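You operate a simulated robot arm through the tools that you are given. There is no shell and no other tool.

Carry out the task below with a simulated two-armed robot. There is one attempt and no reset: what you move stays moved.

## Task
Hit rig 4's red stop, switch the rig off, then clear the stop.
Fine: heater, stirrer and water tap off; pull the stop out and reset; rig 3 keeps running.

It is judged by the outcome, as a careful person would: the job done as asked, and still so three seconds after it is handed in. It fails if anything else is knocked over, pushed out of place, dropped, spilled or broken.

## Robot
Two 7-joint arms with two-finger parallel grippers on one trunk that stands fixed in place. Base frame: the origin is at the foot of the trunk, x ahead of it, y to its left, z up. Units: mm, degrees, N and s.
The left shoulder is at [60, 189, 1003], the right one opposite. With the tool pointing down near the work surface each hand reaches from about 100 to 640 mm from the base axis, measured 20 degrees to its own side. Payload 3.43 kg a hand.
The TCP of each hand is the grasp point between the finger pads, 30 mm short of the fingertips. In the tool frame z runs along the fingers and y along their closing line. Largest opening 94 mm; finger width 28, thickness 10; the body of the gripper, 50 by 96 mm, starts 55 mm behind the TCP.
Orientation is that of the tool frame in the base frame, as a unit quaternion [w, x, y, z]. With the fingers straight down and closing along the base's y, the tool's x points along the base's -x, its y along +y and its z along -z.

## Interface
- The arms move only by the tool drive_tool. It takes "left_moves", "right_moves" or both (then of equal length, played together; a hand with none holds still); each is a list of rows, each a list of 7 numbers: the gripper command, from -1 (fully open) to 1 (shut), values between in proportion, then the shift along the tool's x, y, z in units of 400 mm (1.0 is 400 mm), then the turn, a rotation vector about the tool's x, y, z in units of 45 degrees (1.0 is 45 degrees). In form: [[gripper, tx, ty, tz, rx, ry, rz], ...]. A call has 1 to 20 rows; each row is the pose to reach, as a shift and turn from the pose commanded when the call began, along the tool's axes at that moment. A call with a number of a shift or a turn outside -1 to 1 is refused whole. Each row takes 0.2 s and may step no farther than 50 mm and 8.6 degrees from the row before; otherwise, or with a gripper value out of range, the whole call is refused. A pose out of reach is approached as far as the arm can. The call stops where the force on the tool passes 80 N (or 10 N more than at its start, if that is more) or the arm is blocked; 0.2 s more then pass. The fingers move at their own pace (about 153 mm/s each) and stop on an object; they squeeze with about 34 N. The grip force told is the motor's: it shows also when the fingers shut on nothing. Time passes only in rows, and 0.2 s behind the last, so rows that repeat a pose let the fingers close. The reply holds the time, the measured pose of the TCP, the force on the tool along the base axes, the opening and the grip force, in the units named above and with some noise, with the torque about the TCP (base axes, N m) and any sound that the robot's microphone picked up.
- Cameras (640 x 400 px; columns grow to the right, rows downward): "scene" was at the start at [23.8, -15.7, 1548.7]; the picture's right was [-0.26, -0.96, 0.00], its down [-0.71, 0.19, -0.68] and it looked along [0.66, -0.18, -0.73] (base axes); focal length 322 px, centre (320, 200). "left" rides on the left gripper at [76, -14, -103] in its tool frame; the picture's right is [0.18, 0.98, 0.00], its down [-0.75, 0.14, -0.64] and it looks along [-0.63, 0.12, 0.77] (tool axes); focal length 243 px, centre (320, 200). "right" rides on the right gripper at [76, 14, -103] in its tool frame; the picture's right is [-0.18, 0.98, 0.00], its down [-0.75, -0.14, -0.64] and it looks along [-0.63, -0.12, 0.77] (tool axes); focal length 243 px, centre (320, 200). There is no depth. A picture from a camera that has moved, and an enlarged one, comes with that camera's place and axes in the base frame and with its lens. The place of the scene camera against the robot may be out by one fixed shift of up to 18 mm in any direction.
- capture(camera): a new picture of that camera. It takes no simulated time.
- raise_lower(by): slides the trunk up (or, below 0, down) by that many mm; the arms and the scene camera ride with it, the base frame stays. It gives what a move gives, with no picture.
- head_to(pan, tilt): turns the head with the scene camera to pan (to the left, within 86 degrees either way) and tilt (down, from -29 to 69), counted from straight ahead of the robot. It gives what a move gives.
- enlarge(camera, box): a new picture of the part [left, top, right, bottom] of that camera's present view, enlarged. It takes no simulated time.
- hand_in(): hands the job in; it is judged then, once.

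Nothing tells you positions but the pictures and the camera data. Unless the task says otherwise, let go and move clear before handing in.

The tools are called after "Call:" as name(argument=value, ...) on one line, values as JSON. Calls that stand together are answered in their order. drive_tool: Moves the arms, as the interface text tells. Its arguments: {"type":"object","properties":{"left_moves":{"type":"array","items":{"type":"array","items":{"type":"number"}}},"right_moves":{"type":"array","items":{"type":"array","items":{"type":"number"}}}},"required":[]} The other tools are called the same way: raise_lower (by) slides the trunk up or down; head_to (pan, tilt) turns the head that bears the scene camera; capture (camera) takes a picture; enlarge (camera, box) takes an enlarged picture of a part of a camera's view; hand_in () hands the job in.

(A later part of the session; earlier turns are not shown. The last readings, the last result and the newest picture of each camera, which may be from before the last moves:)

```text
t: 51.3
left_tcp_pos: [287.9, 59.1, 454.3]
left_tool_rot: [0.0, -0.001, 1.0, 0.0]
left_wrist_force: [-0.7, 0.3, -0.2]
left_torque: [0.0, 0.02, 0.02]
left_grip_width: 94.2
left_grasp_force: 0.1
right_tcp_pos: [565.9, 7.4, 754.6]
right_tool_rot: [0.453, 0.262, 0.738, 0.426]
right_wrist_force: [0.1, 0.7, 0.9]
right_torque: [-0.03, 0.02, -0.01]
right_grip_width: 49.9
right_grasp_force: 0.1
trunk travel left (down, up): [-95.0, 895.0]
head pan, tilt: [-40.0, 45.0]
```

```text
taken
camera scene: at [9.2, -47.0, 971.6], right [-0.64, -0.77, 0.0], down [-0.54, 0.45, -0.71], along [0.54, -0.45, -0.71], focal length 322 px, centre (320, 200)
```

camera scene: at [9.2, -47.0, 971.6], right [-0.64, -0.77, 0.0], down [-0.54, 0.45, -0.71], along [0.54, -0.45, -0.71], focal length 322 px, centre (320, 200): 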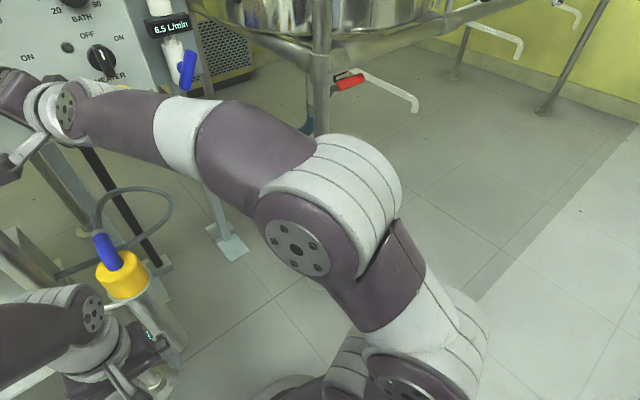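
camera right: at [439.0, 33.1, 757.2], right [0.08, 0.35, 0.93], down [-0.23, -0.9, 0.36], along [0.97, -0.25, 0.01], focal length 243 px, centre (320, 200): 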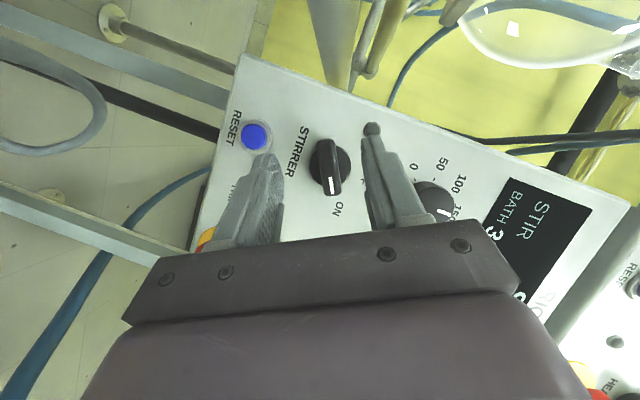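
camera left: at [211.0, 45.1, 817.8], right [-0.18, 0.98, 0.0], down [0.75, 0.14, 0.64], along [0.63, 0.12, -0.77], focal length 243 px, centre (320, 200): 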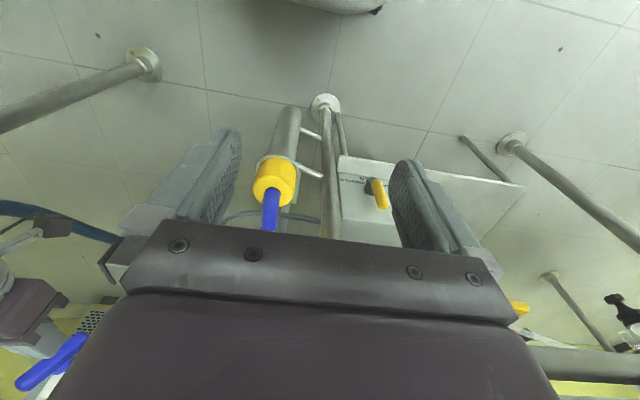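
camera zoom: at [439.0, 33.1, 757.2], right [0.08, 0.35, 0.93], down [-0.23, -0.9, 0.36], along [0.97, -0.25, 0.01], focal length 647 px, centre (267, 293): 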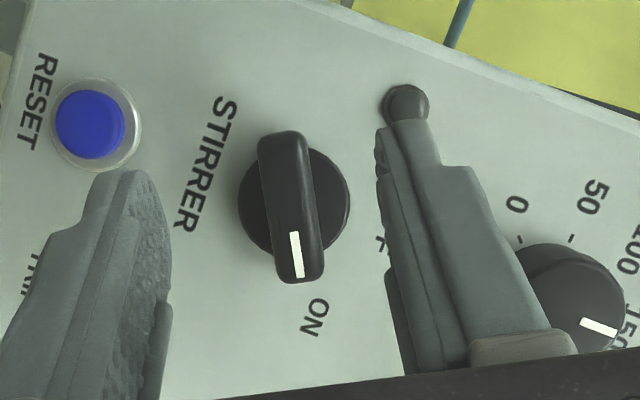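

The stirrer bar is well centred. Advancing to the same depth that worked for the heater.

Call:
drive_tool(right_moves=[[0.06, -0.033, 0.0038, 0.052, 0, 0, 0], [0.06, -0.066, 0.0038, 0.104, 0, 0, 0], [0.06, -0.0995, 0.0038, 0.1568, 0, 0, 0], [0.06, -0.0995, 0.0038, 0.1568, 0, 0, 0]])

Call:
enlarge(camera="right", box=[220, 90, 460, 240])

```text
t: 52.3
left_tcp_pos: [286.7, 58.6, 455.4]
left_tool_rot: [0.0, -0.001, 1.0, 0.0]
left_wrist_force: [-0.2, -0.3, 0.3]
left_torque: [0.01, -0.04, -0.02]
left_grip_width: 93.8
left_grasp_force: 0.0
right_tcp_pos: [642.2, 1.6, 761.0]
right_tool_rot: [0.453, 0.262, 0.738, 0.426]
right_wrist_force: [0.3, 0.1, -0.1]
right_torque: [0.0, 0.03, 0.0]
right_grip_width: 44.1
right_grasp_force: 0.0
trunk travel left (down, up): [-95.0, 895.0]
head pan, tilt: [-40.0, 45.0]
```

```text
2.67 times, centred on (340, 165) of right
camera zoom: at [515.2, 27.1, 762.6], right [0.08, 0.35, 0.93], down [-0.23, -0.9, 0.36], along [0.97, -0.25, 0.01], focal length 647 px, centre (267, 293)
```

zoom: 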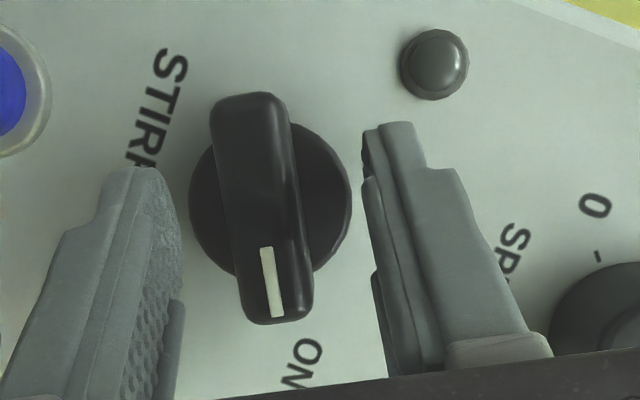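

Call:
drive_tool(right_moves=[[0.5, 0, 0, 0, 0, 0, 0], [1, 0, 0, 0, 0, 0, 0], [1, 0, 0, 0, 0, 0, 0]])

Call:
enlarge(camera="right", box=[220, 90, 460, 240])

```text
t: 53.1
left_tcp_pos: [286.4, 58.6, 454.5]
left_tool_rot: [0.0, 0.001, 1.0, 0.0]
left_wrist_force: [0.0, 0.4, -0.5]
left_torque: [0.03, 0.0, 0.0]
left_grip_width: 93.9
left_grasp_force: 0.0
right_tcp_pos: [641.6, 1.2, 760.0]
right_tool_rot: [0.453, 0.262, 0.739, 0.425]
right_wrist_force: [-4.3, -4.9, -6.9]
right_torque: [-0.04, -0.09, -0.38]
right_grip_width: 16.8
right_grasp_force: 44.9
trunk travel left (down, up): [-95.0, 895.0]
head pan, tilt: [-40.0, 45.0]
```

```text
2.67 times, centred on (340, 165) of right
camera zoom: at [515.2, 26.7, 761.8], right [0.08, 0.35, 0.93], down [-0.23, -0.9, 0.36], along [0.97, -0.25, 0.01], focal length 647 px, centre (267, 293)
```

zoom: 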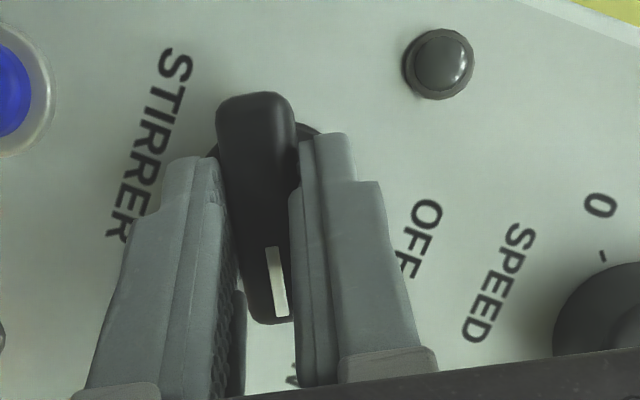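

Stirrer bar is gripped (16.8 mm). Turning it 60° counter-clockwise to OFF.

Call:
drive_tool(right_moves=[[1, 0.00015, 0.0026, 0.0001, 0.0757, 0, -0.1485], [1, 0.0006, 0.0052, 0.0003, 0.1513, 0, -0.297], [1, 0.00136, 0.00765, 0.0007, 0.227, 0, -0.4455], [1, 0.0024, 0.01, 0.0012, 0.3027, 0, -0.594]])

Call:
drive_tool(right_moves=[[1, 0.00015, 0.0026, 0.0001, 0.0757, 0, -0.1485], [1, 0.0006, 0.0052, 0.0003, 0.1513, 0, -0.297], [1, 0.00136, 0.00765, 0.0007, 0.227, 0, -0.4455], [1, 0.0024, 0.01, 0.0012, 0.3027, 0, -0.594], [1, 0.0024, 0.01, 0.0012, 0.3027, 0, -0.594]])

Call:
capture(camera="right")

```text
t: 54.1
left_tcp_pos: [287.1, 58.9, 454.4]
left_tool_rot: [0.0, -0.001, 1.0, 0.001]
left_wrist_force: [0.1, 0.3, 0.0]
left_torque: [-0.01, 0.0, 0.01]
left_grip_width: 94.2
left_grasp_force: 0.1
right_tcp_pos: [642.3, 4.5, 762.8]
right_tool_rot: [0.505, 0.137, 0.824, 0.218]
right_wrist_force: [-1.4, -10.8, -11.1]
right_torque: [-0.1, -0.47, -0.44]
right_grip_width: 16.9
right_grasp_force: 44.6
trunk travel left (down, up): [-95.0, 895.0]
head pan, tilt: [-40.0, 45.0]
```

```text
t: 55.3
left_tcp_pos: [288.7, 57.7, 454.6]
left_tool_rot: [0.0, 0.0, 1.0, 0.0]
left_wrist_force: [-0.4, -0.5, 0.0]
left_torque: [-0.01, 0.0, -0.02]
left_grip_width: 93.8
left_grasp_force: 0.1
right_tcp_pos: [642.4, 7.4, 763.7]
right_tool_rot: [0.524, 0.0, 0.852, 0.0]
right_wrist_force: [27.8, -13.7, 3.3]
right_torque: [-0.11, -0.66, -0.21]
right_grip_width: 16.9
right_grasp_force: 45.4
trunk travel left (down, up): [-95.0, 895.0]
head pan, tilt: [-40.0, 45.0]
```

```text
taken
camera right: at [515.2, 22.0, 742.5], right [0.09, 0.98, 0.16], down [-0.23, -0.14, 0.96], along [0.97, -0.12, 0.22], focal length 243 px, centre (320, 200)
```

right: 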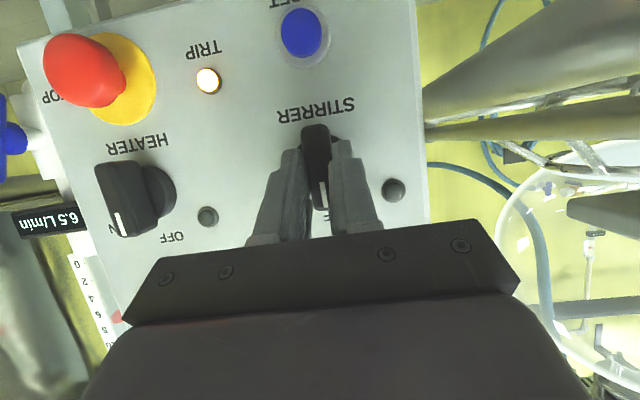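

Both pointers now stand upright. Releasing the stirrer knob and backing out.

Call:
drive_tool(right_moves=[[0.2, 0, 0, 0, 0, 0, 0], [0.2, 0, 0, 0, 0, 0, 0], [0.2, 0.0227, 0, -0.0446, 0, 0, 0], [0.2, 0.0454, 0, -0.0891, 0, 0, 0], [0.2, 0.0795, 0, -0.156, 0, 0, 0]])

Call:
enlarge(camera="right", box=[130, 0, 450, 200])

Call:
capture(camera="scene")

```text
t: 56.5
left_tcp_pos: [288.1, 59.1, 455.6]
left_tool_rot: [0.0, 0.0, 1.0, -0.001]
left_wrist_force: [1.0, 0.2, -0.7]
left_torque: [-0.03, 0.01, 0.01]
left_grip_width: 94.1
left_grasp_force: 0.1
right_tcp_pos: [569.6, 9.8, 763.6]
right_tool_rot: [0.523, 0.001, 0.852, -0.001]
right_wrist_force: [-0.6, 0.1, -0.2]
right_torque: [0.0, -0.01, -0.03]
right_grip_width: 37.7
right_grasp_force: 0.0
trunk travel left (down, up): [-95.0, 895.0]
head pan, tilt: [-40.0, 45.0]
```

```text
2.00 times, centred on (290, 100) of right
camera zoom: at [442.8, 22.9, 741.6], right [0.08, 0.98, 0.16], down [-0.23, -0.14, 0.96], along [0.97, -0.12, 0.22], focal length 485 px, centre (380, 400)
```

zoom: 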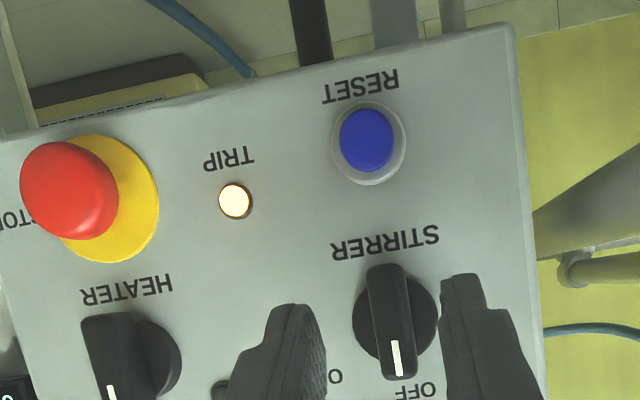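

```text
taken
camera scene: at [9.4, -47.0, 971.6], right [-0.64, -0.77, 0.0], down [-0.54, 0.45, -0.71], along [0.54, -0.45, -0.71], focal length 322 px, centre (320, 200)
```

scene: 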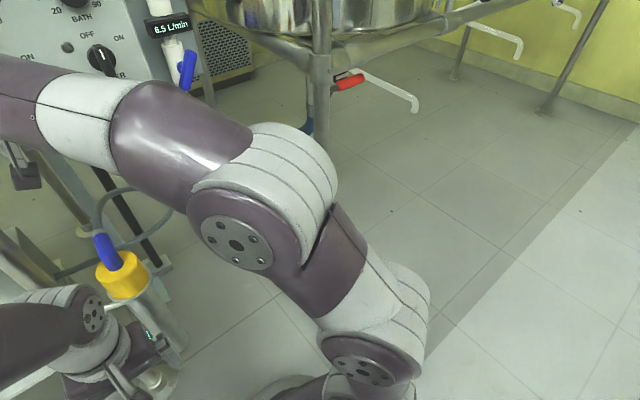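

Heater and stirrer are both at OFF. Now the water tap: I'll move the right hand over in front of the lower tap for a closer look.

Call:
drive_tool(right_moves=[[0, 0.013, -0.095, 0.009, 0, 0, 0], [-0.3, 0.026, -0.19, 0.018, 0, 0, 0], [-0.3, 0.04, -0.285, 0.027, 0, 0, 0], [-0.3, 0.053, -0.38, 0.036, 0, 0, 0], [-0.3, 0.066, -0.475, 0.045, 0, 0, 0], [-0.3, 0.08, -0.57, 0.053, 0, 0, 0], [-0.3, 0.0923, -0.6625, 0.061, 0, 0, 0]])

Call:
capture(camera="right")

Call:
capture(camera="scene")

```text
t: 58.1
left_tcp_pos: [285.6, 59.4, 455.7]
left_tool_rot: [0.0, 0.0, 1.0, 0.0]
left_wrist_force: [0.0, 0.6, 0.0]
left_torque: [-0.01, -0.02, 0.0]
left_grip_width: 94.0
left_grasp_force: 0.1
right_tcp_pos: [573.3, -256.7, 722.3]
right_tool_rot: [0.524, 0.001, 0.851, -0.001]
right_wrist_force: [-0.9, 0.9, -0.2]
right_torque: [0.01, 0.0, -0.02]
right_grip_width: 61.2
right_grasp_force: 0.0
trunk travel left (down, up): [-95.0, 895.0]
head pan, tilt: [-40.0, 45.0]
```

```text
taken
camera right: at [446.9, -241.9, 700.9], right [0.09, 0.98, 0.16], down [-0.23, -0.14, 0.96], along [0.97, -0.12, 0.22], focal length 243 px, centre (320, 200)
```

right: 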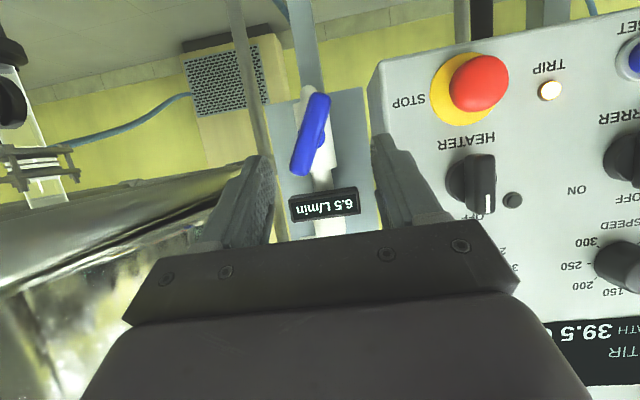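

```text
taken
camera scene: at [9.2, -46.9, 971.7], right [-0.64, -0.77, 0.0], down [-0.54, 0.45, -0.71], along [0.54, -0.45, -0.71], focal length 322 px, centre (320, 200)
```

scene: 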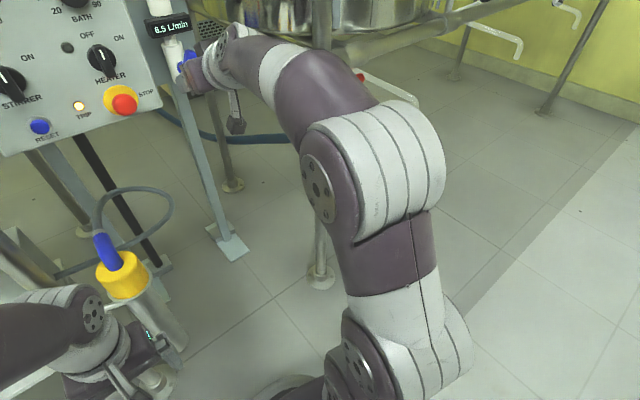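

Call:
enlarge(camera="right", box=[240, 60, 400, 240])

Call:
enlarge(camera="scene", box=[120, 0, 260, 90])

```text
2.22 times, centred on (320, 150) of right
camera zoom: at [446.9, -241.9, 700.9], right [0.09, 0.98, 0.16], down [-0.23, -0.14, 0.96], along [0.97, -0.12, 0.22], focal length 539 px, centre (320, 311)
```

zoom: 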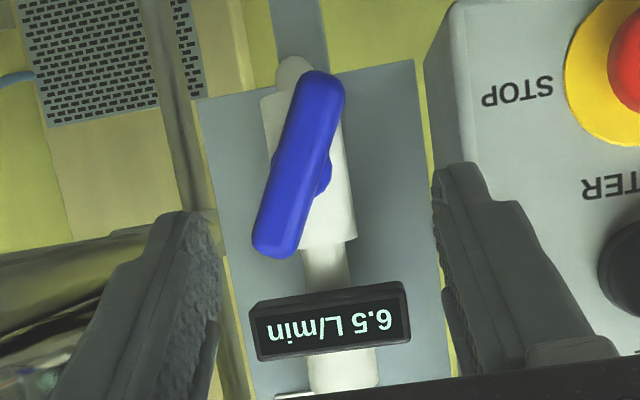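

```text
4.44 times, centred on (190, 45) of scene
camera zoom: at [9.2, -46.9, 971.7], right [-0.64, -0.77, 0.0], down [-0.54, 0.45, -0.71], along [0.54, -0.45, -0.71], focal length 1431 px, centre (898, 889)
```

zoom: 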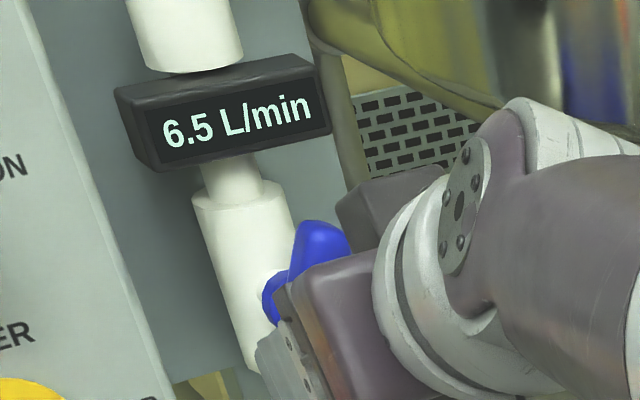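

The lever centre is at about [699, -270.5, 688.5], leaning 26° right of the pipe. I'll align the hand with it at a stand-off, then rehearse the swing to horizontal in free air.

Call:
drive_tool(right_moves=[[-0.1, 0.009, -0.0106, 0.0165, -0.0656, 0, 0.1287], [-0.06, 0.018, -0.0212, 0.033, -0.1312, 0, 0.2574], [-0.06, 0.0275, -0.0318, 0.0495, -0.1968, 0, 0.3861], [-0.06, 0.0365, -0.0425, 0.066, -0.2623, 0, 0.5148]])

Call:
capture(camera="right")

Call:
drive_tool(right_moves=[[-0.06, 0, 0, 0, -0.08, 0, 0.157], [-0.06, 0, 0, 0, -0.16, 0, 0.314], [-0.06, 0, 0, 0, -0.24, 0, 0.471], [-0.06, 0, 0, 0, -0.323, 0, 0.6336]])

Call:
drive_tool(right_moves=[[-0.06, 0, 0, 0, -0.08, 0, 0.157], [-0.06, 0, 0, 0, -0.16, 0, 0.314], [-0.06, 0, 0, 0, -0.24, 0, 0.471], [-0.06, 0, 0, 0, -0.323, 0, 0.6336]])

Call:
capture(camera="scene")

Call:
capture(camera="right")

```text
t: 59.1
left_tcp_pos: [286.7, 58.1, 454.9]
left_tool_rot: [0.0, 0.0, 1.0, 0.0]
left_wrist_force: [0.4, -0.1, 0.0]
left_torque: [0.0, 0.01, -0.04]
left_grip_width: 93.9
left_grasp_force: 0.1
right_tcp_pos: [591.0, -273.6, 696.4]
right_tool_rot: [0.51, 0.117, 0.83, 0.193]
right_wrist_force: [1.1, 0.1, -0.3]
right_torque: [0.02, 0.03, -0.01]
right_grip_width: 49.9
right_grasp_force: 0.0
trunk travel left (down, up): [-95.0, 895.0]
head pan, tilt: [-40.0, 45.0]
```

```text
taken
camera right: at [463.9, -250.5, 682.9], right [0.08, 0.81, 0.58], down [-0.23, -0.55, 0.8], along [0.97, -0.2, 0.14], focal length 243 px, centre (320, 200)
```

right: 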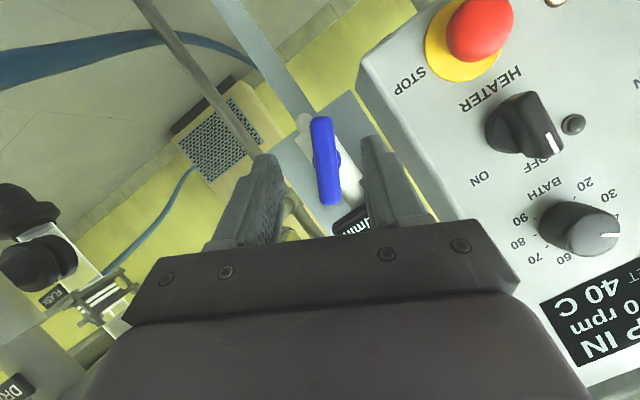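

```text
t: 60.1
left_tcp_pos: [285.1, 59.4, 455.4]
left_tool_rot: [0.0, 0.001, 1.0, 0.0]
left_wrist_force: [-0.3, -0.3, 0.8]
left_torque: [0.01, 0.0, -0.01]
left_grip_width: 93.9
left_grasp_force: 0.0
right_tcp_pos: [590.3, -273.8, 695.5]
right_tool_rot: [0.459, 0.253, 0.744, 0.414]
right_wrist_force: [-0.5, 1.2, 1.0]
right_torque: [0.01, 0.0, -0.02]
right_grip_width: 49.9
right_grasp_force: 0.1
trunk travel left (down, up): [-95.0, 895.0]
head pan, tilt: [-40.0, 45.0]
```

```text
t: 61.1
left_tcp_pos: [288.1, 58.7, 454.9]
left_tool_rot: [-0.001, 0.0, 1.0, 0.0]
left_wrist_force: [-1.0, -0.1, -0.5]
left_torque: [-0.01, -0.01, 0.01]
left_grip_width: 93.9
left_grasp_force: 0.1
right_tcp_pos: [591.2, -273.7, 696.1]
right_tool_rot: [0.37, 0.369, 0.602, 0.604]
right_wrist_force: [0.3, -0.7, -0.2]
right_torque: [0.01, 0.0, -0.01]
right_grip_width: 49.8
right_grasp_force: 0.0
trunk travel left (down, up): [-95.0, 895.0]
head pan, tilt: [-40.0, 45.0]
```

```text
taken
camera scene: at [9.3, -47.0, 971.7], right [-0.64, -0.77, 0.0], down [-0.54, 0.45, -0.71], along [0.54, -0.45, -0.71], focal length 322 px, centre (320, 200)
```

scene: 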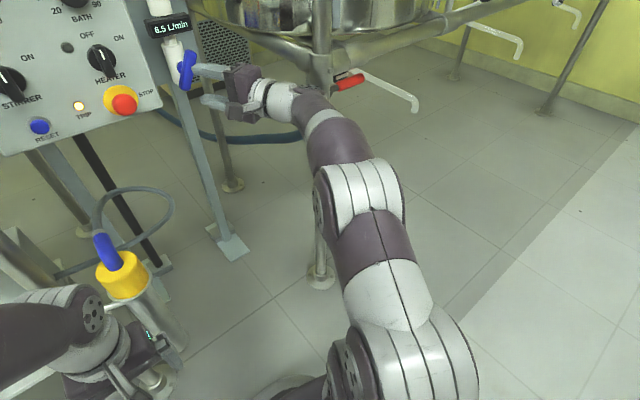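

```text
taken
camera right: at [464.7, -251.8, 709.8], right [0.08, -0.17, 0.98], down [-0.23, -0.96, -0.14], along [0.97, -0.22, -0.12], focal length 243 px, centre (320, 200)
```

right: 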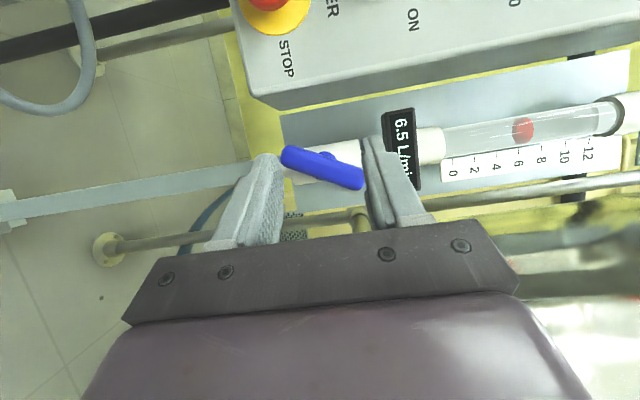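

The full swing is reachable with room beside the post. Rolling back to the lever's angle and checking the centring.

Call:
drive_tool(right_moves=[[-0.06, 0, 0, 0, 0.08, 0, -0.157], [-0.06, 0, 0, 0, 0.16, 0, -0.314], [-0.06, 0, 0, 0, 0.24, 0, -0.471], [-0.06, 0, 0, 0, 0.323, 0, -0.6336]])

Call:
drive_tool(right_moves=[[-0.06, 0, 0, 0, 0.08, 0, -0.157], [-0.06, 0, 0, 0, 0.16, 0, -0.314], [-0.06, 0, 0, 0, 0.24, 0, -0.471], [-0.06, 0, 0, 0, 0.323, 0, -0.6336], [-0.06, 0, 0, 0, 0.323, 0, -0.6336]])

Call:
enlarge(camera="right", box=[220, 90, 460, 240])

```text
t: 62.1
left_tcp_pos: [286.7, 59.0, 454.1]
left_tool_rot: [0.001, -0.001, 1.0, 0.0]
left_wrist_force: [0.1, 0.5, 0.5]
left_torque: [0.01, -0.01, 0.01]
left_grip_width: 93.8
left_grasp_force: 0.0
right_tcp_pos: [591.9, -273.0, 695.6]
right_tool_rot: [0.459, 0.253, 0.746, 0.412]
right_wrist_force: [0.3, 0.1, 0.7]
right_torque: [0.01, 0.02, 0.0]
right_grip_width: 50.0
right_grasp_force: 0.0
trunk travel left (down, up): [-95.0, 895.0]
head pan, tilt: [-40.0, 45.0]
```

```text
t: 63.3
left_tcp_pos: [288.0, 59.0, 455.0]
left_tool_rot: [0.0, 0.001, 1.0, 0.0]
left_wrist_force: [-0.3, -1.0, 0.7]
left_torque: [-0.01, -0.01, 0.02]
left_grip_width: 94.2
left_grasp_force: 0.0
right_tcp_pos: [591.8, -272.9, 695.1]
right_tool_rot: [0.511, 0.118, 0.83, 0.19]
right_wrist_force: [0.1, 0.4, -0.3]
right_torque: [0.01, -0.01, 0.03]
right_grip_width: 49.8
right_grasp_force: 0.1
trunk travel left (down, up): [-95.0, 895.0]
head pan, tilt: [-40.0, 45.0]
```

```text
2.67 times, centred on (340, 165) of right
camera zoom: at [465.6, -251.5, 682.3], right [0.08, 0.81, 0.58], down [-0.23, -0.55, 0.8], along [0.97, -0.2, 0.14], focal length 647 px, centre (267, 293)
```

zoom: 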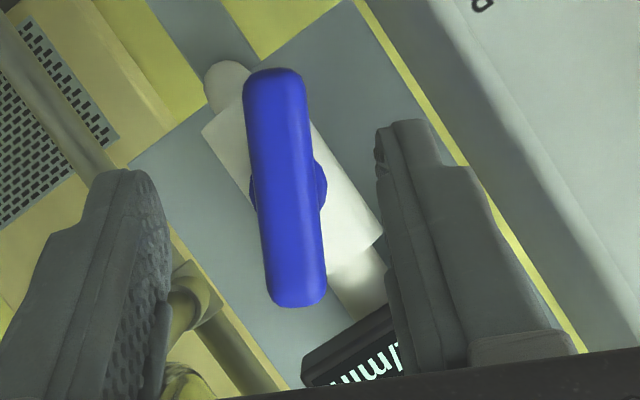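

The lever sits between the fingers; I'll shift about 2 mm, roll 2.5° more to match it, and advance.

Call:
drive_tool(right_moves=[[-0.06, -0.0265, -0.0053, 0.052, -0.0252, 0, 0.0495], [-0.06, -0.053, -0.0053, 0.104, -0.0252, 0, 0.0495], [-0.06, -0.0795, -0.0053, 0.156, -0.0252, 0, 0.0495], [-0.06, -0.0795, -0.0053, 0.156, -0.0252, 0, 0.0495]])

Call:
enlarge(camera="right", box=[220, 90, 460, 240])

Call:
enlarge(camera="scene", box=[120, 0, 260, 90])

```text
t: 64.3
left_tcp_pos: [287.7, 60.0, 453.8]
left_tool_rot: [0.0, 0.0, 1.0, 0.0]
left_wrist_force: [0.8, -0.2, -0.7]
left_torque: [0.01, 0.01, 0.01]
left_grip_width: 94.0
left_grasp_force: 0.0
right_tcp_pos: [663.2, -275.0, 691.2]
right_tool_rot: [0.507, 0.128, 0.826, 0.21]
right_wrist_force: [-0.3, -0.1, 0.1]
right_torque: [0.03, 0.04, 0.01]
right_grip_width: 49.8
right_grasp_force: 0.0
trunk travel left (down, up): [-95.0, 895.0]
head pan, tilt: [-40.0, 45.0]
```

```text
2.67 times, centred on (340, 165) of right
camera zoom: at [535.2, -253.2, 679.9], right [0.08, 0.79, 0.61], down [-0.23, -0.58, 0.78], along [0.97, -0.21, 0.13], focal length 647 px, centre (267, 293)
```

zoom: 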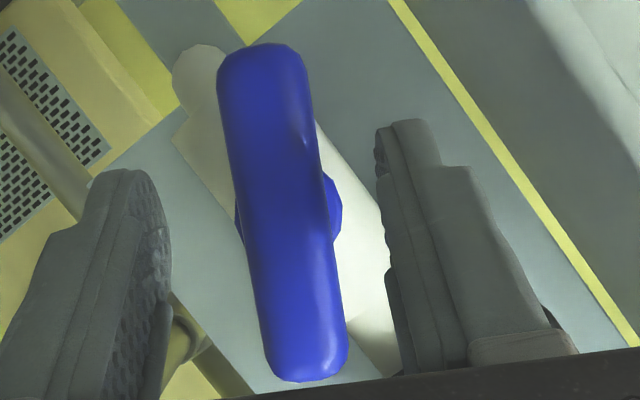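

```text
4.44 times, centred on (190, 45) of scene
camera zoom: at [9.3, -47.0, 971.6], right [-0.64, -0.77, 0.0], down [-0.54, 0.45, -0.71], along [0.54, -0.45, -0.71], focal length 1431 px, centre (898, 889)
```

zoom: 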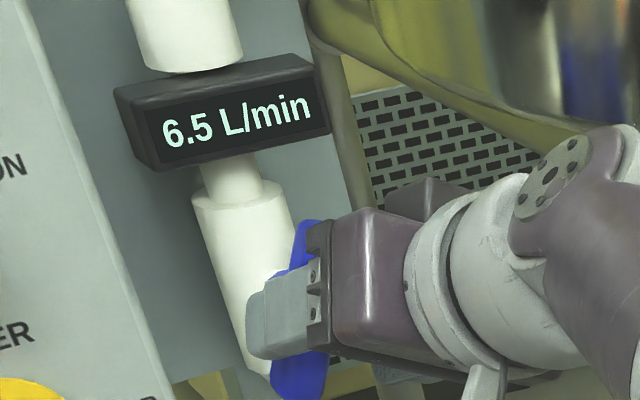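

Well aligned. Advancing the last 12 mm and closing on the lever.

Call:
drive_tool(right_moves=[[-0.06, -0.0068, 0, 0.0134, 0, 0, 0], [-0.06, -0.0136, 0, 0.0267, 0, 0, 0], [0.4, -0.0136, 0, 0.0267, 0, 0, 0], [1, -0.0136, 0, 0.0267, 0, 0, 0], [1, -0.0136, 0, 0.0267, 0, 0, 0]])

Call:
enlarge(camera="right", box=[220, 90, 460, 240])

Call:
enlarge(camera="scene", box=[120, 0, 260, 90])

```text
t: 65.5
left_tcp_pos: [286.9, 59.9, 454.6]
left_tool_rot: [0.0, 0.0, 1.0, 0.0]
left_wrist_force: [0.1, 0.0, 0.2]
left_torque: [-0.02, 0.03, 0.0]
left_grip_width: 94.0
left_grasp_force: 0.0
right_tcp_pos: [672.4, -275.5, 694.1]
right_tool_rot: [0.508, 0.129, 0.826, 0.209]
right_wrist_force: [2.1, 1.5, 2.5]
right_torque: [0.04, 0.33, 0.39]
right_grip_width: 22.0
right_grasp_force: 45.3
trunk travel left (down, up): [-95.0, 895.0]
head pan, tilt: [-40.0, 45.0]
```

```text
2.67 times, centred on (340, 165) of right
camera zoom: at [546.3, -251.7, 681.6], right [0.08, 0.79, 0.61], down [-0.23, -0.58, 0.78], along [0.97, -0.21, 0.13], focal length 647 px, centre (267, 293)
```

zoom: 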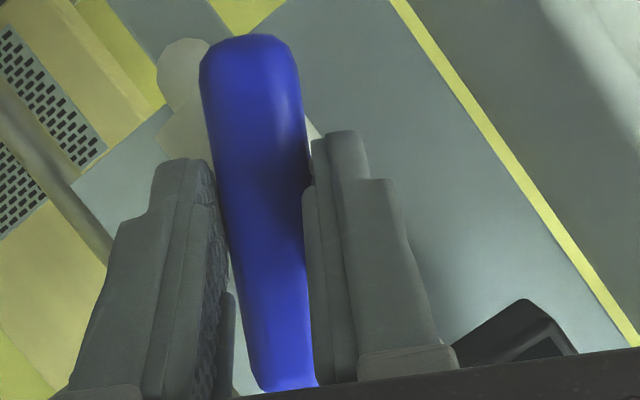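

```text
4.44 times, centred on (190, 45) of scene
camera zoom: at [9.2, -46.7, 971.7], right [-0.64, -0.77, 0.0], down [-0.54, 0.45, -0.71], along [0.54, -0.45, -0.71], focal length 1431 px, centre (898, 889)
```

zoom: 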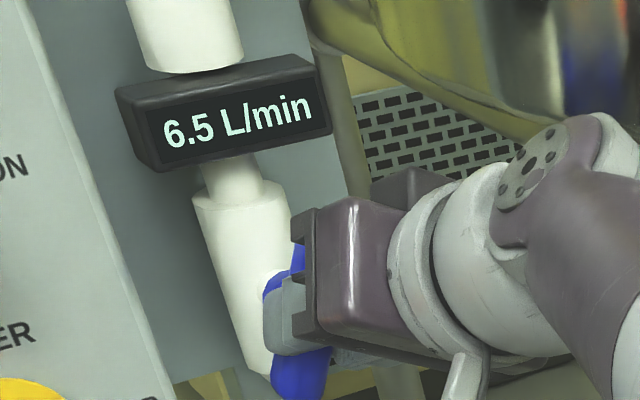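

The lever is held (22 mm). I'll turn it 15° clockwise first and check that this meter's flow falls and rig 3's doesn't.

Call:
drive_tool(right_moves=[[1, 0.00013, -0.0023, 0.0001, -0.0757, 0, 0.1485], [1, 0.0005, -0.0045, 0.0003, -0.1513, 0, 0.297]])

Call:
enlarge(camera="scene", box=[120, 0, 260, 90])

Call:
capture(camera="right")

```text
t: 66.1
left_tcp_pos: [287.0, 59.4, 454.9]
left_tool_rot: [0.002, 0.001, 1.0, -0.001]
left_wrist_force: [-0.5, -0.3, -0.5]
left_torque: [-0.02, 0.01, 0.01]
left_grip_width: 94.1
left_grasp_force: 0.1
right_tcp_pos: [672.9, -275.4, 692.8]
right_tool_rot: [0.485, 0.194, 0.792, 0.316]
right_wrist_force: [-10.1, 10.5, -1.9]
right_torque: [0.03, -0.06, 0.08]
right_grip_width: 21.9
right_grasp_force: 45.2
trunk travel left (down, up): [-95.0, 895.0]
head pan, tilt: [-40.0, 45.0]
```

```text
4.44 times, centred on (190, 45) of scene
camera zoom: at [8.3, -46.1, 971.7], right [-0.64, -0.77, 0.0], down [-0.54, 0.45, -0.71], along [0.54, -0.46, -0.71], focal length 1431 px, centre (898, 889)
```

zoom: 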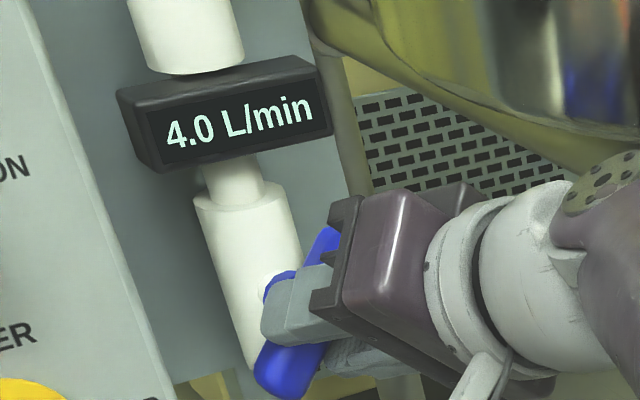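

```text
taken
camera right: at [546.3, -250.6, 687.4], right [0.08, 0.6, 0.8], down [-0.23, -0.77, 0.6], along [0.97, -0.23, 0.08], focal length 243 px, centre (320, 200)
```

right: 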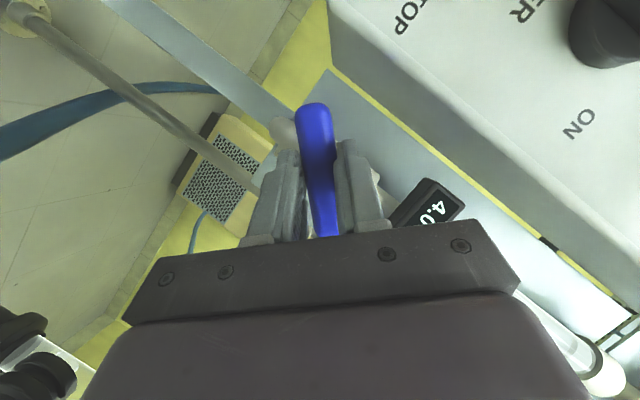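

Flow on this meter dropped from 6.5 to 4.0 L/min, so clockwise closes it. Continuing.

Call:
drive_tool(right_moves=[[1, 0.00013, -0.0023, 0.0001, -0.0757, 0, 0.1485], [1, 0.0005, -0.0045, 0.0003, -0.1513, 0, 0.297], [1, 0.0012, -0.0067, 0.0006, -0.227, 0, 0.4455]])

Call:
enlarge(camera="scene", box=[120, 0, 260, 90])

```text
t: 66.9
left_tcp_pos: [287.0, 59.1, 454.8]
left_tool_rot: [0.001, -0.001, 1.0, 0.0]
left_wrist_force: [0.4, 0.6, -0.4]
left_torque: [0.0, 0.05, 0.0]
left_grip_width: 94.1
left_grasp_force: 0.0
right_tcp_pos: [673.1, -276.7, 692.0]
right_tool_rot: [0.439, 0.284, 0.715, 0.465]
right_wrist_force: [-10.8, 17.8, -0.6]
right_torque: [0.01, 0.25, 0.57]
right_grip_width: 21.4
right_grasp_force: 44.7
trunk travel left (down, up): [-95.0, 895.0]
head pan, tilt: [-40.0, 45.0]
```

```text
4.44 times, centred on (190, 45) of scene
camera zoom: at [8.5, -45.4, 971.8], right [-0.64, -0.77, 0.0], down [-0.54, 0.45, -0.71], along [0.54, -0.46, -0.71], focal length 1431 px, centre (898, 889)
```

zoom: 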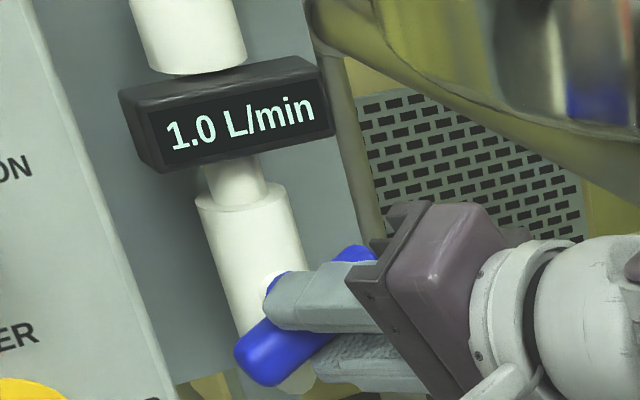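

Down to 1.0 L/min. Turning the remaining angle toward horizontal.

Call:
drive_tool(right_moves=[[1, 0.0015, -0.0017, 0.0008, -0.0807, 0, 0.1584], [1, 0.0033, -0.0035, 0.0017, -0.1614, 0, 0.3168], [1, 0.0054, -0.0051, 0.0028, -0.2421, 0, 0.4752], [1, 0.0054, -0.0051, 0.0028, -0.2421, 0, 0.4752]])

Call:
enlarge(camera="scene", box=[120, 0, 260, 90])

Call:
capture(camera="right")

```text
t: 67.9
left_tcp_pos: [287.4, 59.1, 455.0]
left_tool_rot: [0.001, -0.001, 1.0, -0.001]
left_wrist_force: [0.9, -0.8, -0.6]
left_torque: [0.02, 0.03, -0.01]
left_grip_width: 94.0
left_grasp_force: 0.1
right_tcp_pos: [672.7, -276.2, 690.0]
right_tool_rot: [0.372, 0.37, 0.601, 0.603]
right_wrist_force: [-2.5, 11.2, 2.9]
right_torque: [0.04, 0.11, 0.95]
right_grip_width: 21.7
right_grasp_force: 44.8
trunk travel left (down, up): [-95.0, 895.0]
head pan, tilt: [-40.0, 45.0]
```

```text
4.44 times, centred on (190, 45) of scene
camera zoom: at [8.9, -46.1, 971.8], right [-0.64, -0.77, 0.0], down [-0.54, 0.45, -0.71], along [0.54, -0.46, -0.71], focal length 1431 px, centre (898, 889)
```

zoom: 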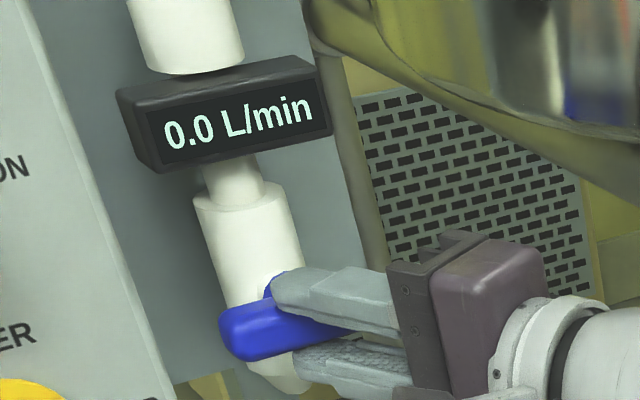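

```text
taken
camera right: at [546.3, -255.3, 704.0], right [0.08, -0.16, 0.98], down [-0.23, -0.96, -0.14], along [0.97, -0.22, -0.11], focal length 243 px, centre (320, 200)
```

right: 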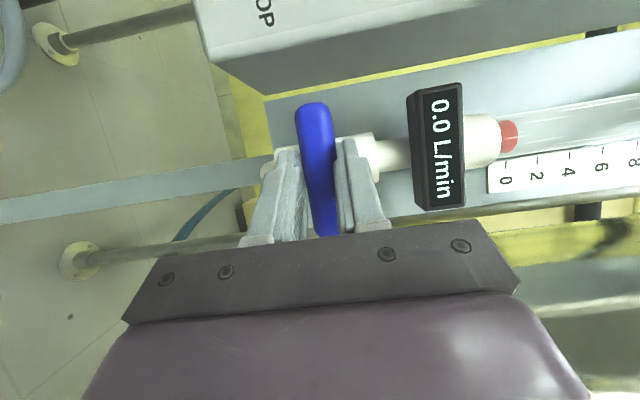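

0.0 L/min with the lever square across the pipe. Releasing and backing straight out.

Call:
drive_tool(right_moves=[[0.0, 0, 0, 0, 0, 0, 0], [-0.06, 0, 0, 0, 0, 0, 0], [-0.06, 0.0227, 0, -0.0446, 0, 0, 0], [-0.06, 0.0567, 0, -0.1114, 0, 0, 0], [-0.06, 0.0908, 0, -0.1782, 0, 0, 0]])

Call:
head_to(pan=-15, tilt=20)

Call:
capture(camera="scene")

Call:
capture(camera="right")

```text
t: 69.1
left_tcp_pos: [286.9, 57.7, 455.0]
left_tool_rot: [0.0, 0.0, 1.0, 0.0]
left_wrist_force: [0.2, 0.2, 0.2]
left_torque: [0.02, 0.03, -0.02]
left_grip_width: 93.9
left_grasp_force: 0.1
right_tcp_pos: [593.5, -275.8, 687.4]
right_tool_rot: [0.37, 0.369, 0.603, 0.603]
right_wrist_force: [-0.7, -0.2, -1.0]
right_torque: [-0.01, 0.0, 0.01]
right_grip_width: 49.8
right_grasp_force: 0.1
trunk travel left (down, up): [-95.0, 895.0]
head pan, tilt: [-40.0, 45.0]
```

```text
t: 70.0
left_tcp_pos: [286.5, 58.3, 455.5]
left_tool_rot: [-0.001, 0.0, 1.0, 0.0]
left_wrist_force: [-0.2, 0.1, 0.2]
left_torque: [-0.01, 0.01, 0.03]
left_grip_width: 93.9
left_grasp_force: 0.1
right_tcp_pos: [593.5, -276.2, 686.5]
right_tool_rot: [0.371, 0.369, 0.602, 0.603]
right_wrist_force: [-0.9, 0.2, -0.9]
right_torque: [-0.02, 0.01, 0.0]
right_grip_width: 49.6
right_grasp_force: 0.0
trunk travel left (down, up): [-95.0, 895.0]
head pan, tilt: [-15.0, 20.0]
```

```text
taken
camera scene: at [36.9, -18.9, 1010.2], right [-0.26, -0.97, 0.0], down [-0.33, 0.09, -0.94], along [0.91, -0.24, -0.34], focal length 322 px, centre (320, 200)
```

scene: 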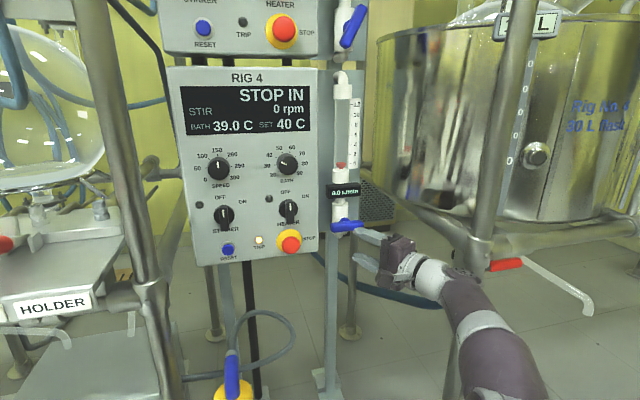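

```text
taken
camera right: at [466.7, -255.3, 701.6], right [0.08, -0.16, 0.98], down [-0.23, -0.96, -0.14], along [0.97, -0.22, -0.12], focal length 243 px, centre (320, 200)
```

right: 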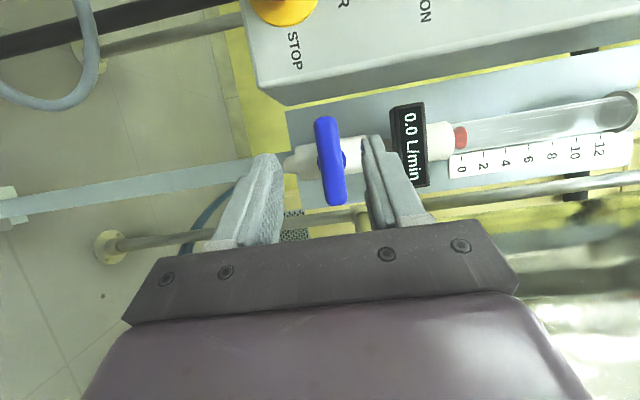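

Water is off: 0.0 L/min, lever fully across. Next is the stop: roll the hand back to horizontal closing and move in front of it, checking the panel on the way.

Call:
enlarge(camera="scene", box=[160, 50, 400, 270])

Call:
drive_tool(right_moves=[[-0.2, 0.056, -0.001, 0.026, 0.0757, 0, -0.1485], [-0.3, 0.112, -0.0025, 0.052, 0.1513, 0, -0.297], [-0.4, 0.168, -0.004, 0.0785, 0.227, 0, -0.4455], [-0.5, 0.223, -0.005, 0.105, 0.3027, 0, -0.594], [-0.5, 0.279, -0.006, 0.131, 0.3783, 0, -0.7425], [-0.5, 0.335, -0.0075, 0.157, 0.454, 0, -0.891]])

Call:
drive_tool(right_moves=[[-0.5, 0, 0, 0, 0.0757, 0, -0.1485], [-0.5, 0, 0, 0, 0.1513, 0, -0.297], [-0.5, 0, 0, 0, 0.227, 0, -0.4455], [-0.5, 0, 0, 0, 0.3027, 0, -0.594], [-0.5, 0, 0, 0, 0.3783, 0, -0.7425], [-0.5, 0, 0, 0, 0.454, 0, -0.891], [-0.5, 0, 0, 0, 0.454, 0, -0.891]])

Call:
capture(camera="right")

Call:
enlarge(camera="right", box=[220, 40, 460, 190])

```text
1.82 times, centred on (280, 160) of scene
camera zoom: at [36.9, -18.9, 1010.2], right [-0.26, -0.97, 0.0], down [-0.33, 0.09, -0.94], along [0.91, -0.24, -0.34], focal length 586 px, centre (393, 273)
```

zoom: 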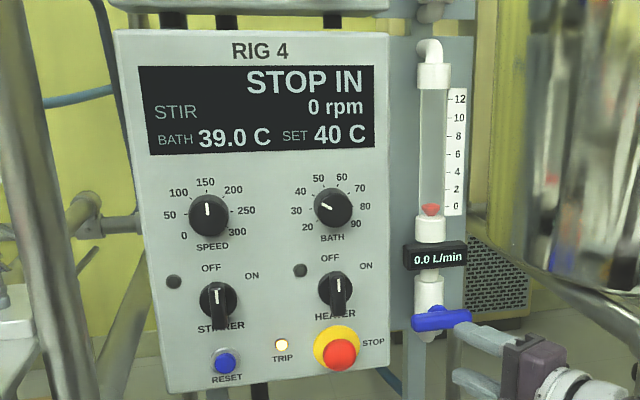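

```text
t: 71.4
left_tcp_pos: [287.3, 59.8, 453.9]
left_tool_rot: [0.0, 0.0, 1.0, 0.0]
left_wrist_force: [0.0, -0.1, 0.2]
left_torque: [0.01, -0.01, 0.0]
left_grip_width: 94.0
left_grasp_force: 0.1
right_tcp_pos: [591.0, -128.9, 688.5]
right_tool_rot: [0.485, 0.2, 0.787, 0.325]
right_wrist_force: [0.3, -0.3, -1.5]
right_torque: [-0.02, 0.01, 0.03]
right_grip_width: 70.4
right_grasp_force: 0.2
trunk travel left (down, up): [-95.0, 895.0]
head pan, tilt: [-15.0, 20.0]
```

```text
t: 73.0
left_tcp_pos: [288.2, 58.5, 455.6]
left_tool_rot: [0.0, 0.001, 1.0, -0.001]
left_wrist_force: [0.0, 1.4, 0.4]
left_torque: [0.01, -0.01, -0.03]
left_grip_width: 94.3
left_grasp_force: 0.1
right_tcp_pos: [589.0, -126.5, 686.4]
right_tool_rot: [0.523, 0.001, 0.852, -0.001]
right_wrist_force: [-1.0, -0.2, 0.4]
right_torque: [0.02, 0.02, -0.01]
right_grip_width: 70.3
right_grasp_force: 0.0
trunk travel left (down, up): [-95.0, 895.0]
head pan, tilt: [-15.0, 20.0]
```

```text
taken
camera right: at [462.8, -113.8, 664.5], right [0.09, 0.98, 0.16], down [-0.23, -0.14, 0.96], along [0.97, -0.12, 0.22], focal length 243 px, centre (320, 200)
```

right: 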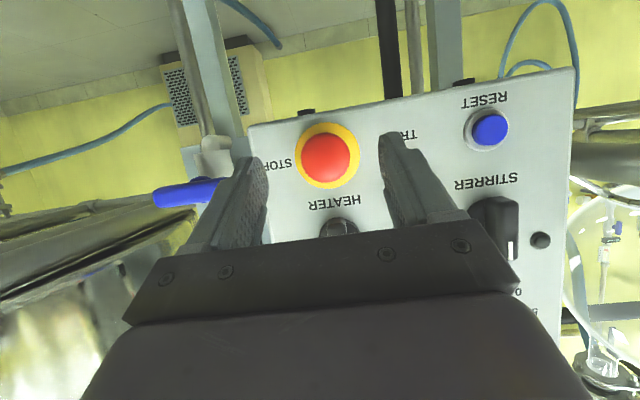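

```text
2.67 times, centred on (340, 115) of right
camera zoom: at [462.8, -113.8, 664.5], right [0.09, 0.98, 0.16], down [-0.23, -0.14, 0.96], along [0.97, -0.12, 0.22], focal length 647 px, centre (267, 427)
```

zoom: 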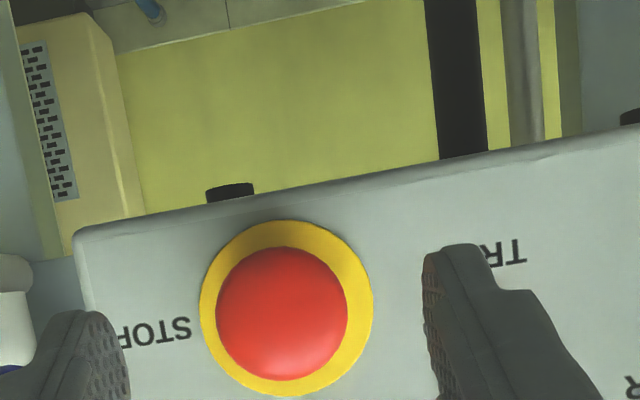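

The hand is centred on the stop (42 mm head). Advancing with the fingers at 70 mm to straddle it.

Call:
drive_tool(right_moves=[[-0.5, -0.0284, 0, 0.0557, 0, 0, 0], [-0.5, -0.0568, 0, 0.1114, 0, 0, 0], [-0.5, -0.0658, 0, 0.1292, 0, 0, 0], [-0.5, -0.0658, 0, 0.1292, 0, 0, 0]])

Call:
capture(camera="right")

Call:
enlarge(camera="scene", box=[200, 170, 360, 270])

```text
t: 74.0
left_tcp_pos: [287.6, 58.9, 455.2]
left_tool_rot: [0.0, 0.0, 1.0, 0.001]
left_wrist_force: [0.0, 0.3, 0.0]
left_torque: [-0.01, -0.03, -0.04]
left_grip_width: 93.9
left_grasp_force: 0.0
right_tcp_pos: [647.4, -127.4, 684.1]
right_tool_rot: [0.523, 0.001, 0.852, -0.001]
right_wrist_force: [0.2, 0.5, -0.4]
right_torque: [0.0, -0.01, 0.01]
right_grip_width: 70.5
right_grasp_force: 0.1
trunk travel left (down, up): [-95.0, 895.0]
head pan, tilt: [-15.0, 20.0]
```

```text
taken
camera right: at [520.6, -114.2, 662.7], right [0.09, 0.98, 0.16], down [-0.23, -0.14, 0.96], along [0.97, -0.12, 0.22], focal length 243 px, centre (320, 200)
```

right: 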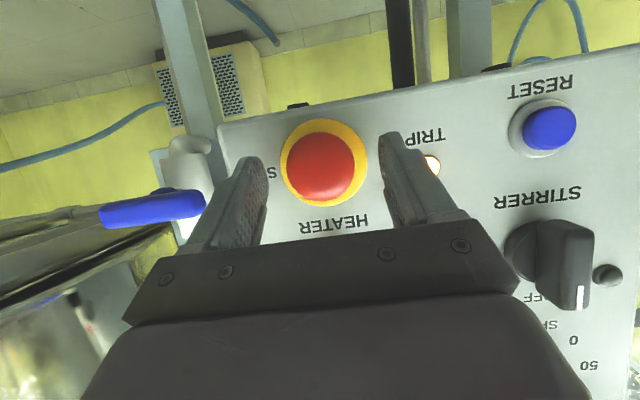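

```text
4.00 times, centred on (280, 220) of scene
camera zoom: at [36.9, -18.8, 1010.3], right [-0.26, -0.97, 0.0], down [-0.33, 0.09, -0.94], along [0.91, -0.24, -0.34], focal length 1288 px, centre (480, 120)
```

zoom: 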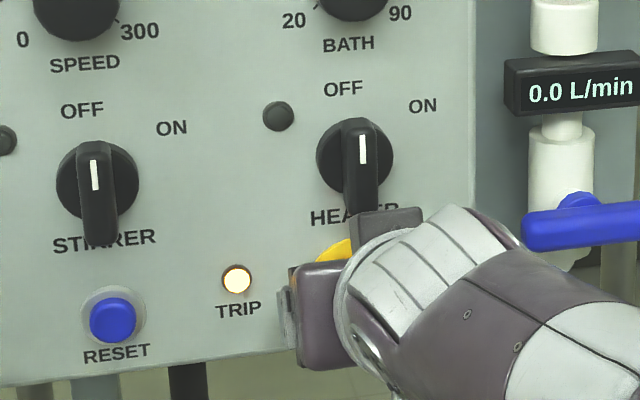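

Call:
drive_tool(right_moves=[[0, 0, 0, 0, 0, 0, 0], [1, 0, 0, 0, 0, 0, 0], [1, 0, 0, 0, 0, 0, 0]])

Call:
enlarge(camera="right", box=[220, 90, 460, 240])

```text
t: 74.8
left_tcp_pos: [288.3, 58.9, 454.2]
left_tool_rot: [0.0, 0.0, 1.0, 0.0]
left_wrist_force: [-0.2, -0.1, -0.1]
left_torque: [0.0, -0.02, -0.01]
left_grip_width: 94.1
left_grasp_force: 0.1
right_tcp_pos: [647.9, -128.1, 685.5]
right_tool_rot: [0.523, 0.001, 0.852, -0.001]
right_wrist_force: [0.9, 1.0, -0.5]
right_torque: [0.03, 0.02, 0.08]
right_grip_width: 39.3
right_grasp_force: 44.7
trunk travel left (down, up): [-95.0, 895.0]
head pan, tilt: [-15.0, 20.0]
```

```text
2.67 times, centred on (340, 165) of right
camera zoom: at [520.4, -114.1, 662.7], right [0.09, 0.98, 0.16], down [-0.23, -0.14, 0.96], along [0.97, -0.12, 0.22], focal length 647 px, centre (267, 293)
```

zoom: 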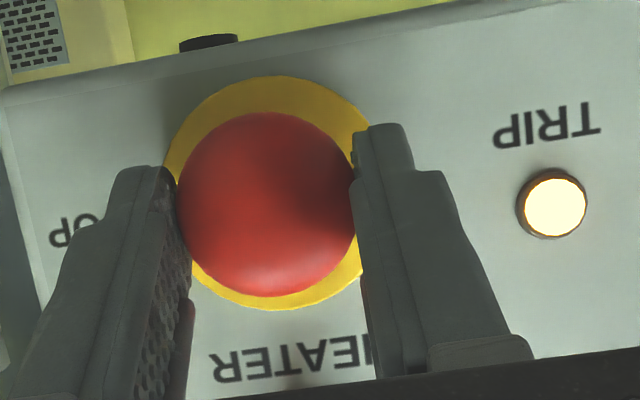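

The head is gripped at 39 mm. Pulling straight out in small steps.

Call:
drive_tool(right_moves=[[1, 0.0034, 0, -0.0067, 0, 0, 0], [1, 0.0068, 0, -0.0134, 0, 0, 0], [1, 0.0102, 0, -0.02, 0, 0, 0], [1, 0.0136, 0, -0.0267, 0, 0, 0]])

Call:
capture(camera="scene")

Call:
enlarge(camera="right", box=[220, 90, 460, 240])

```text
t: 75.8
left_tcp_pos: [287.9, 59.9, 453.5]
left_tool_rot: [-0.002, 0.0, 1.0, -0.001]
left_wrist_force: [0.5, 0.6, -0.2]
left_torque: [-0.02, 0.02, -0.01]
left_grip_width: 93.8
left_grasp_force: 0.0
right_tcp_pos: [638.8, -128.9, 683.7]
right_tool_rot: [0.524, -0.001, 0.852, 0.0]
right_wrist_force: [33.9, 7.3, 0.9]
right_torque: [0.03, -0.58, 0.16]
right_grip_width: 39.5
right_grasp_force: 45.2
trunk travel left (down, up): [-95.0, 895.0]
head pan, tilt: [-15.0, 20.0]
```

```text
taken
camera scene: at [40.4, -18.0, 1010.3], right [-0.26, -0.97, 0.0], down [-0.33, 0.09, -0.94], along [0.91, -0.24, -0.34], focal length 322 px, centre (320, 200)
```

scene: 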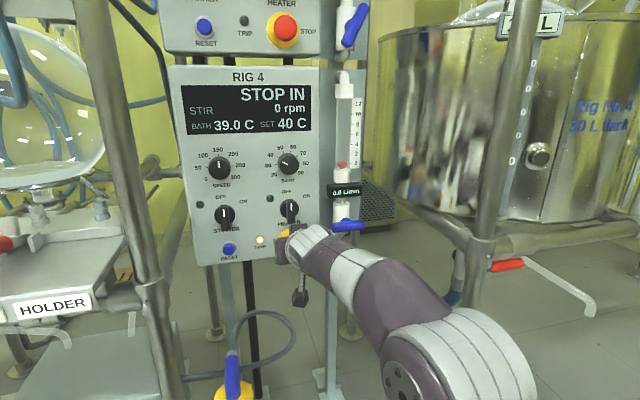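

```text
2.67 times, centred on (340, 165) of right
camera zoom: at [511.5, -114.5, 662.5], right [0.08, 0.98, 0.16], down [-0.23, -0.14, 0.96], along [0.97, -0.12, 0.22], focal length 647 px, centre (267, 293)
```

zoom: 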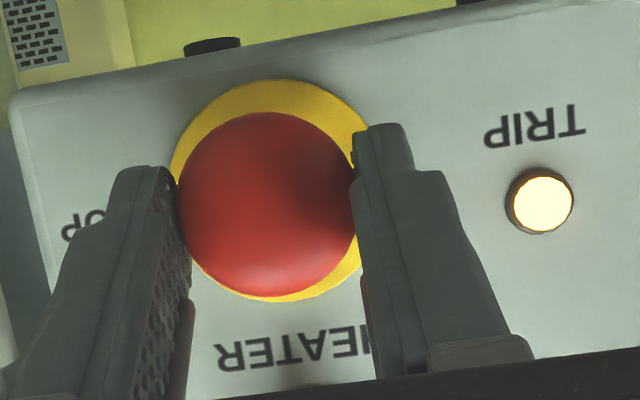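

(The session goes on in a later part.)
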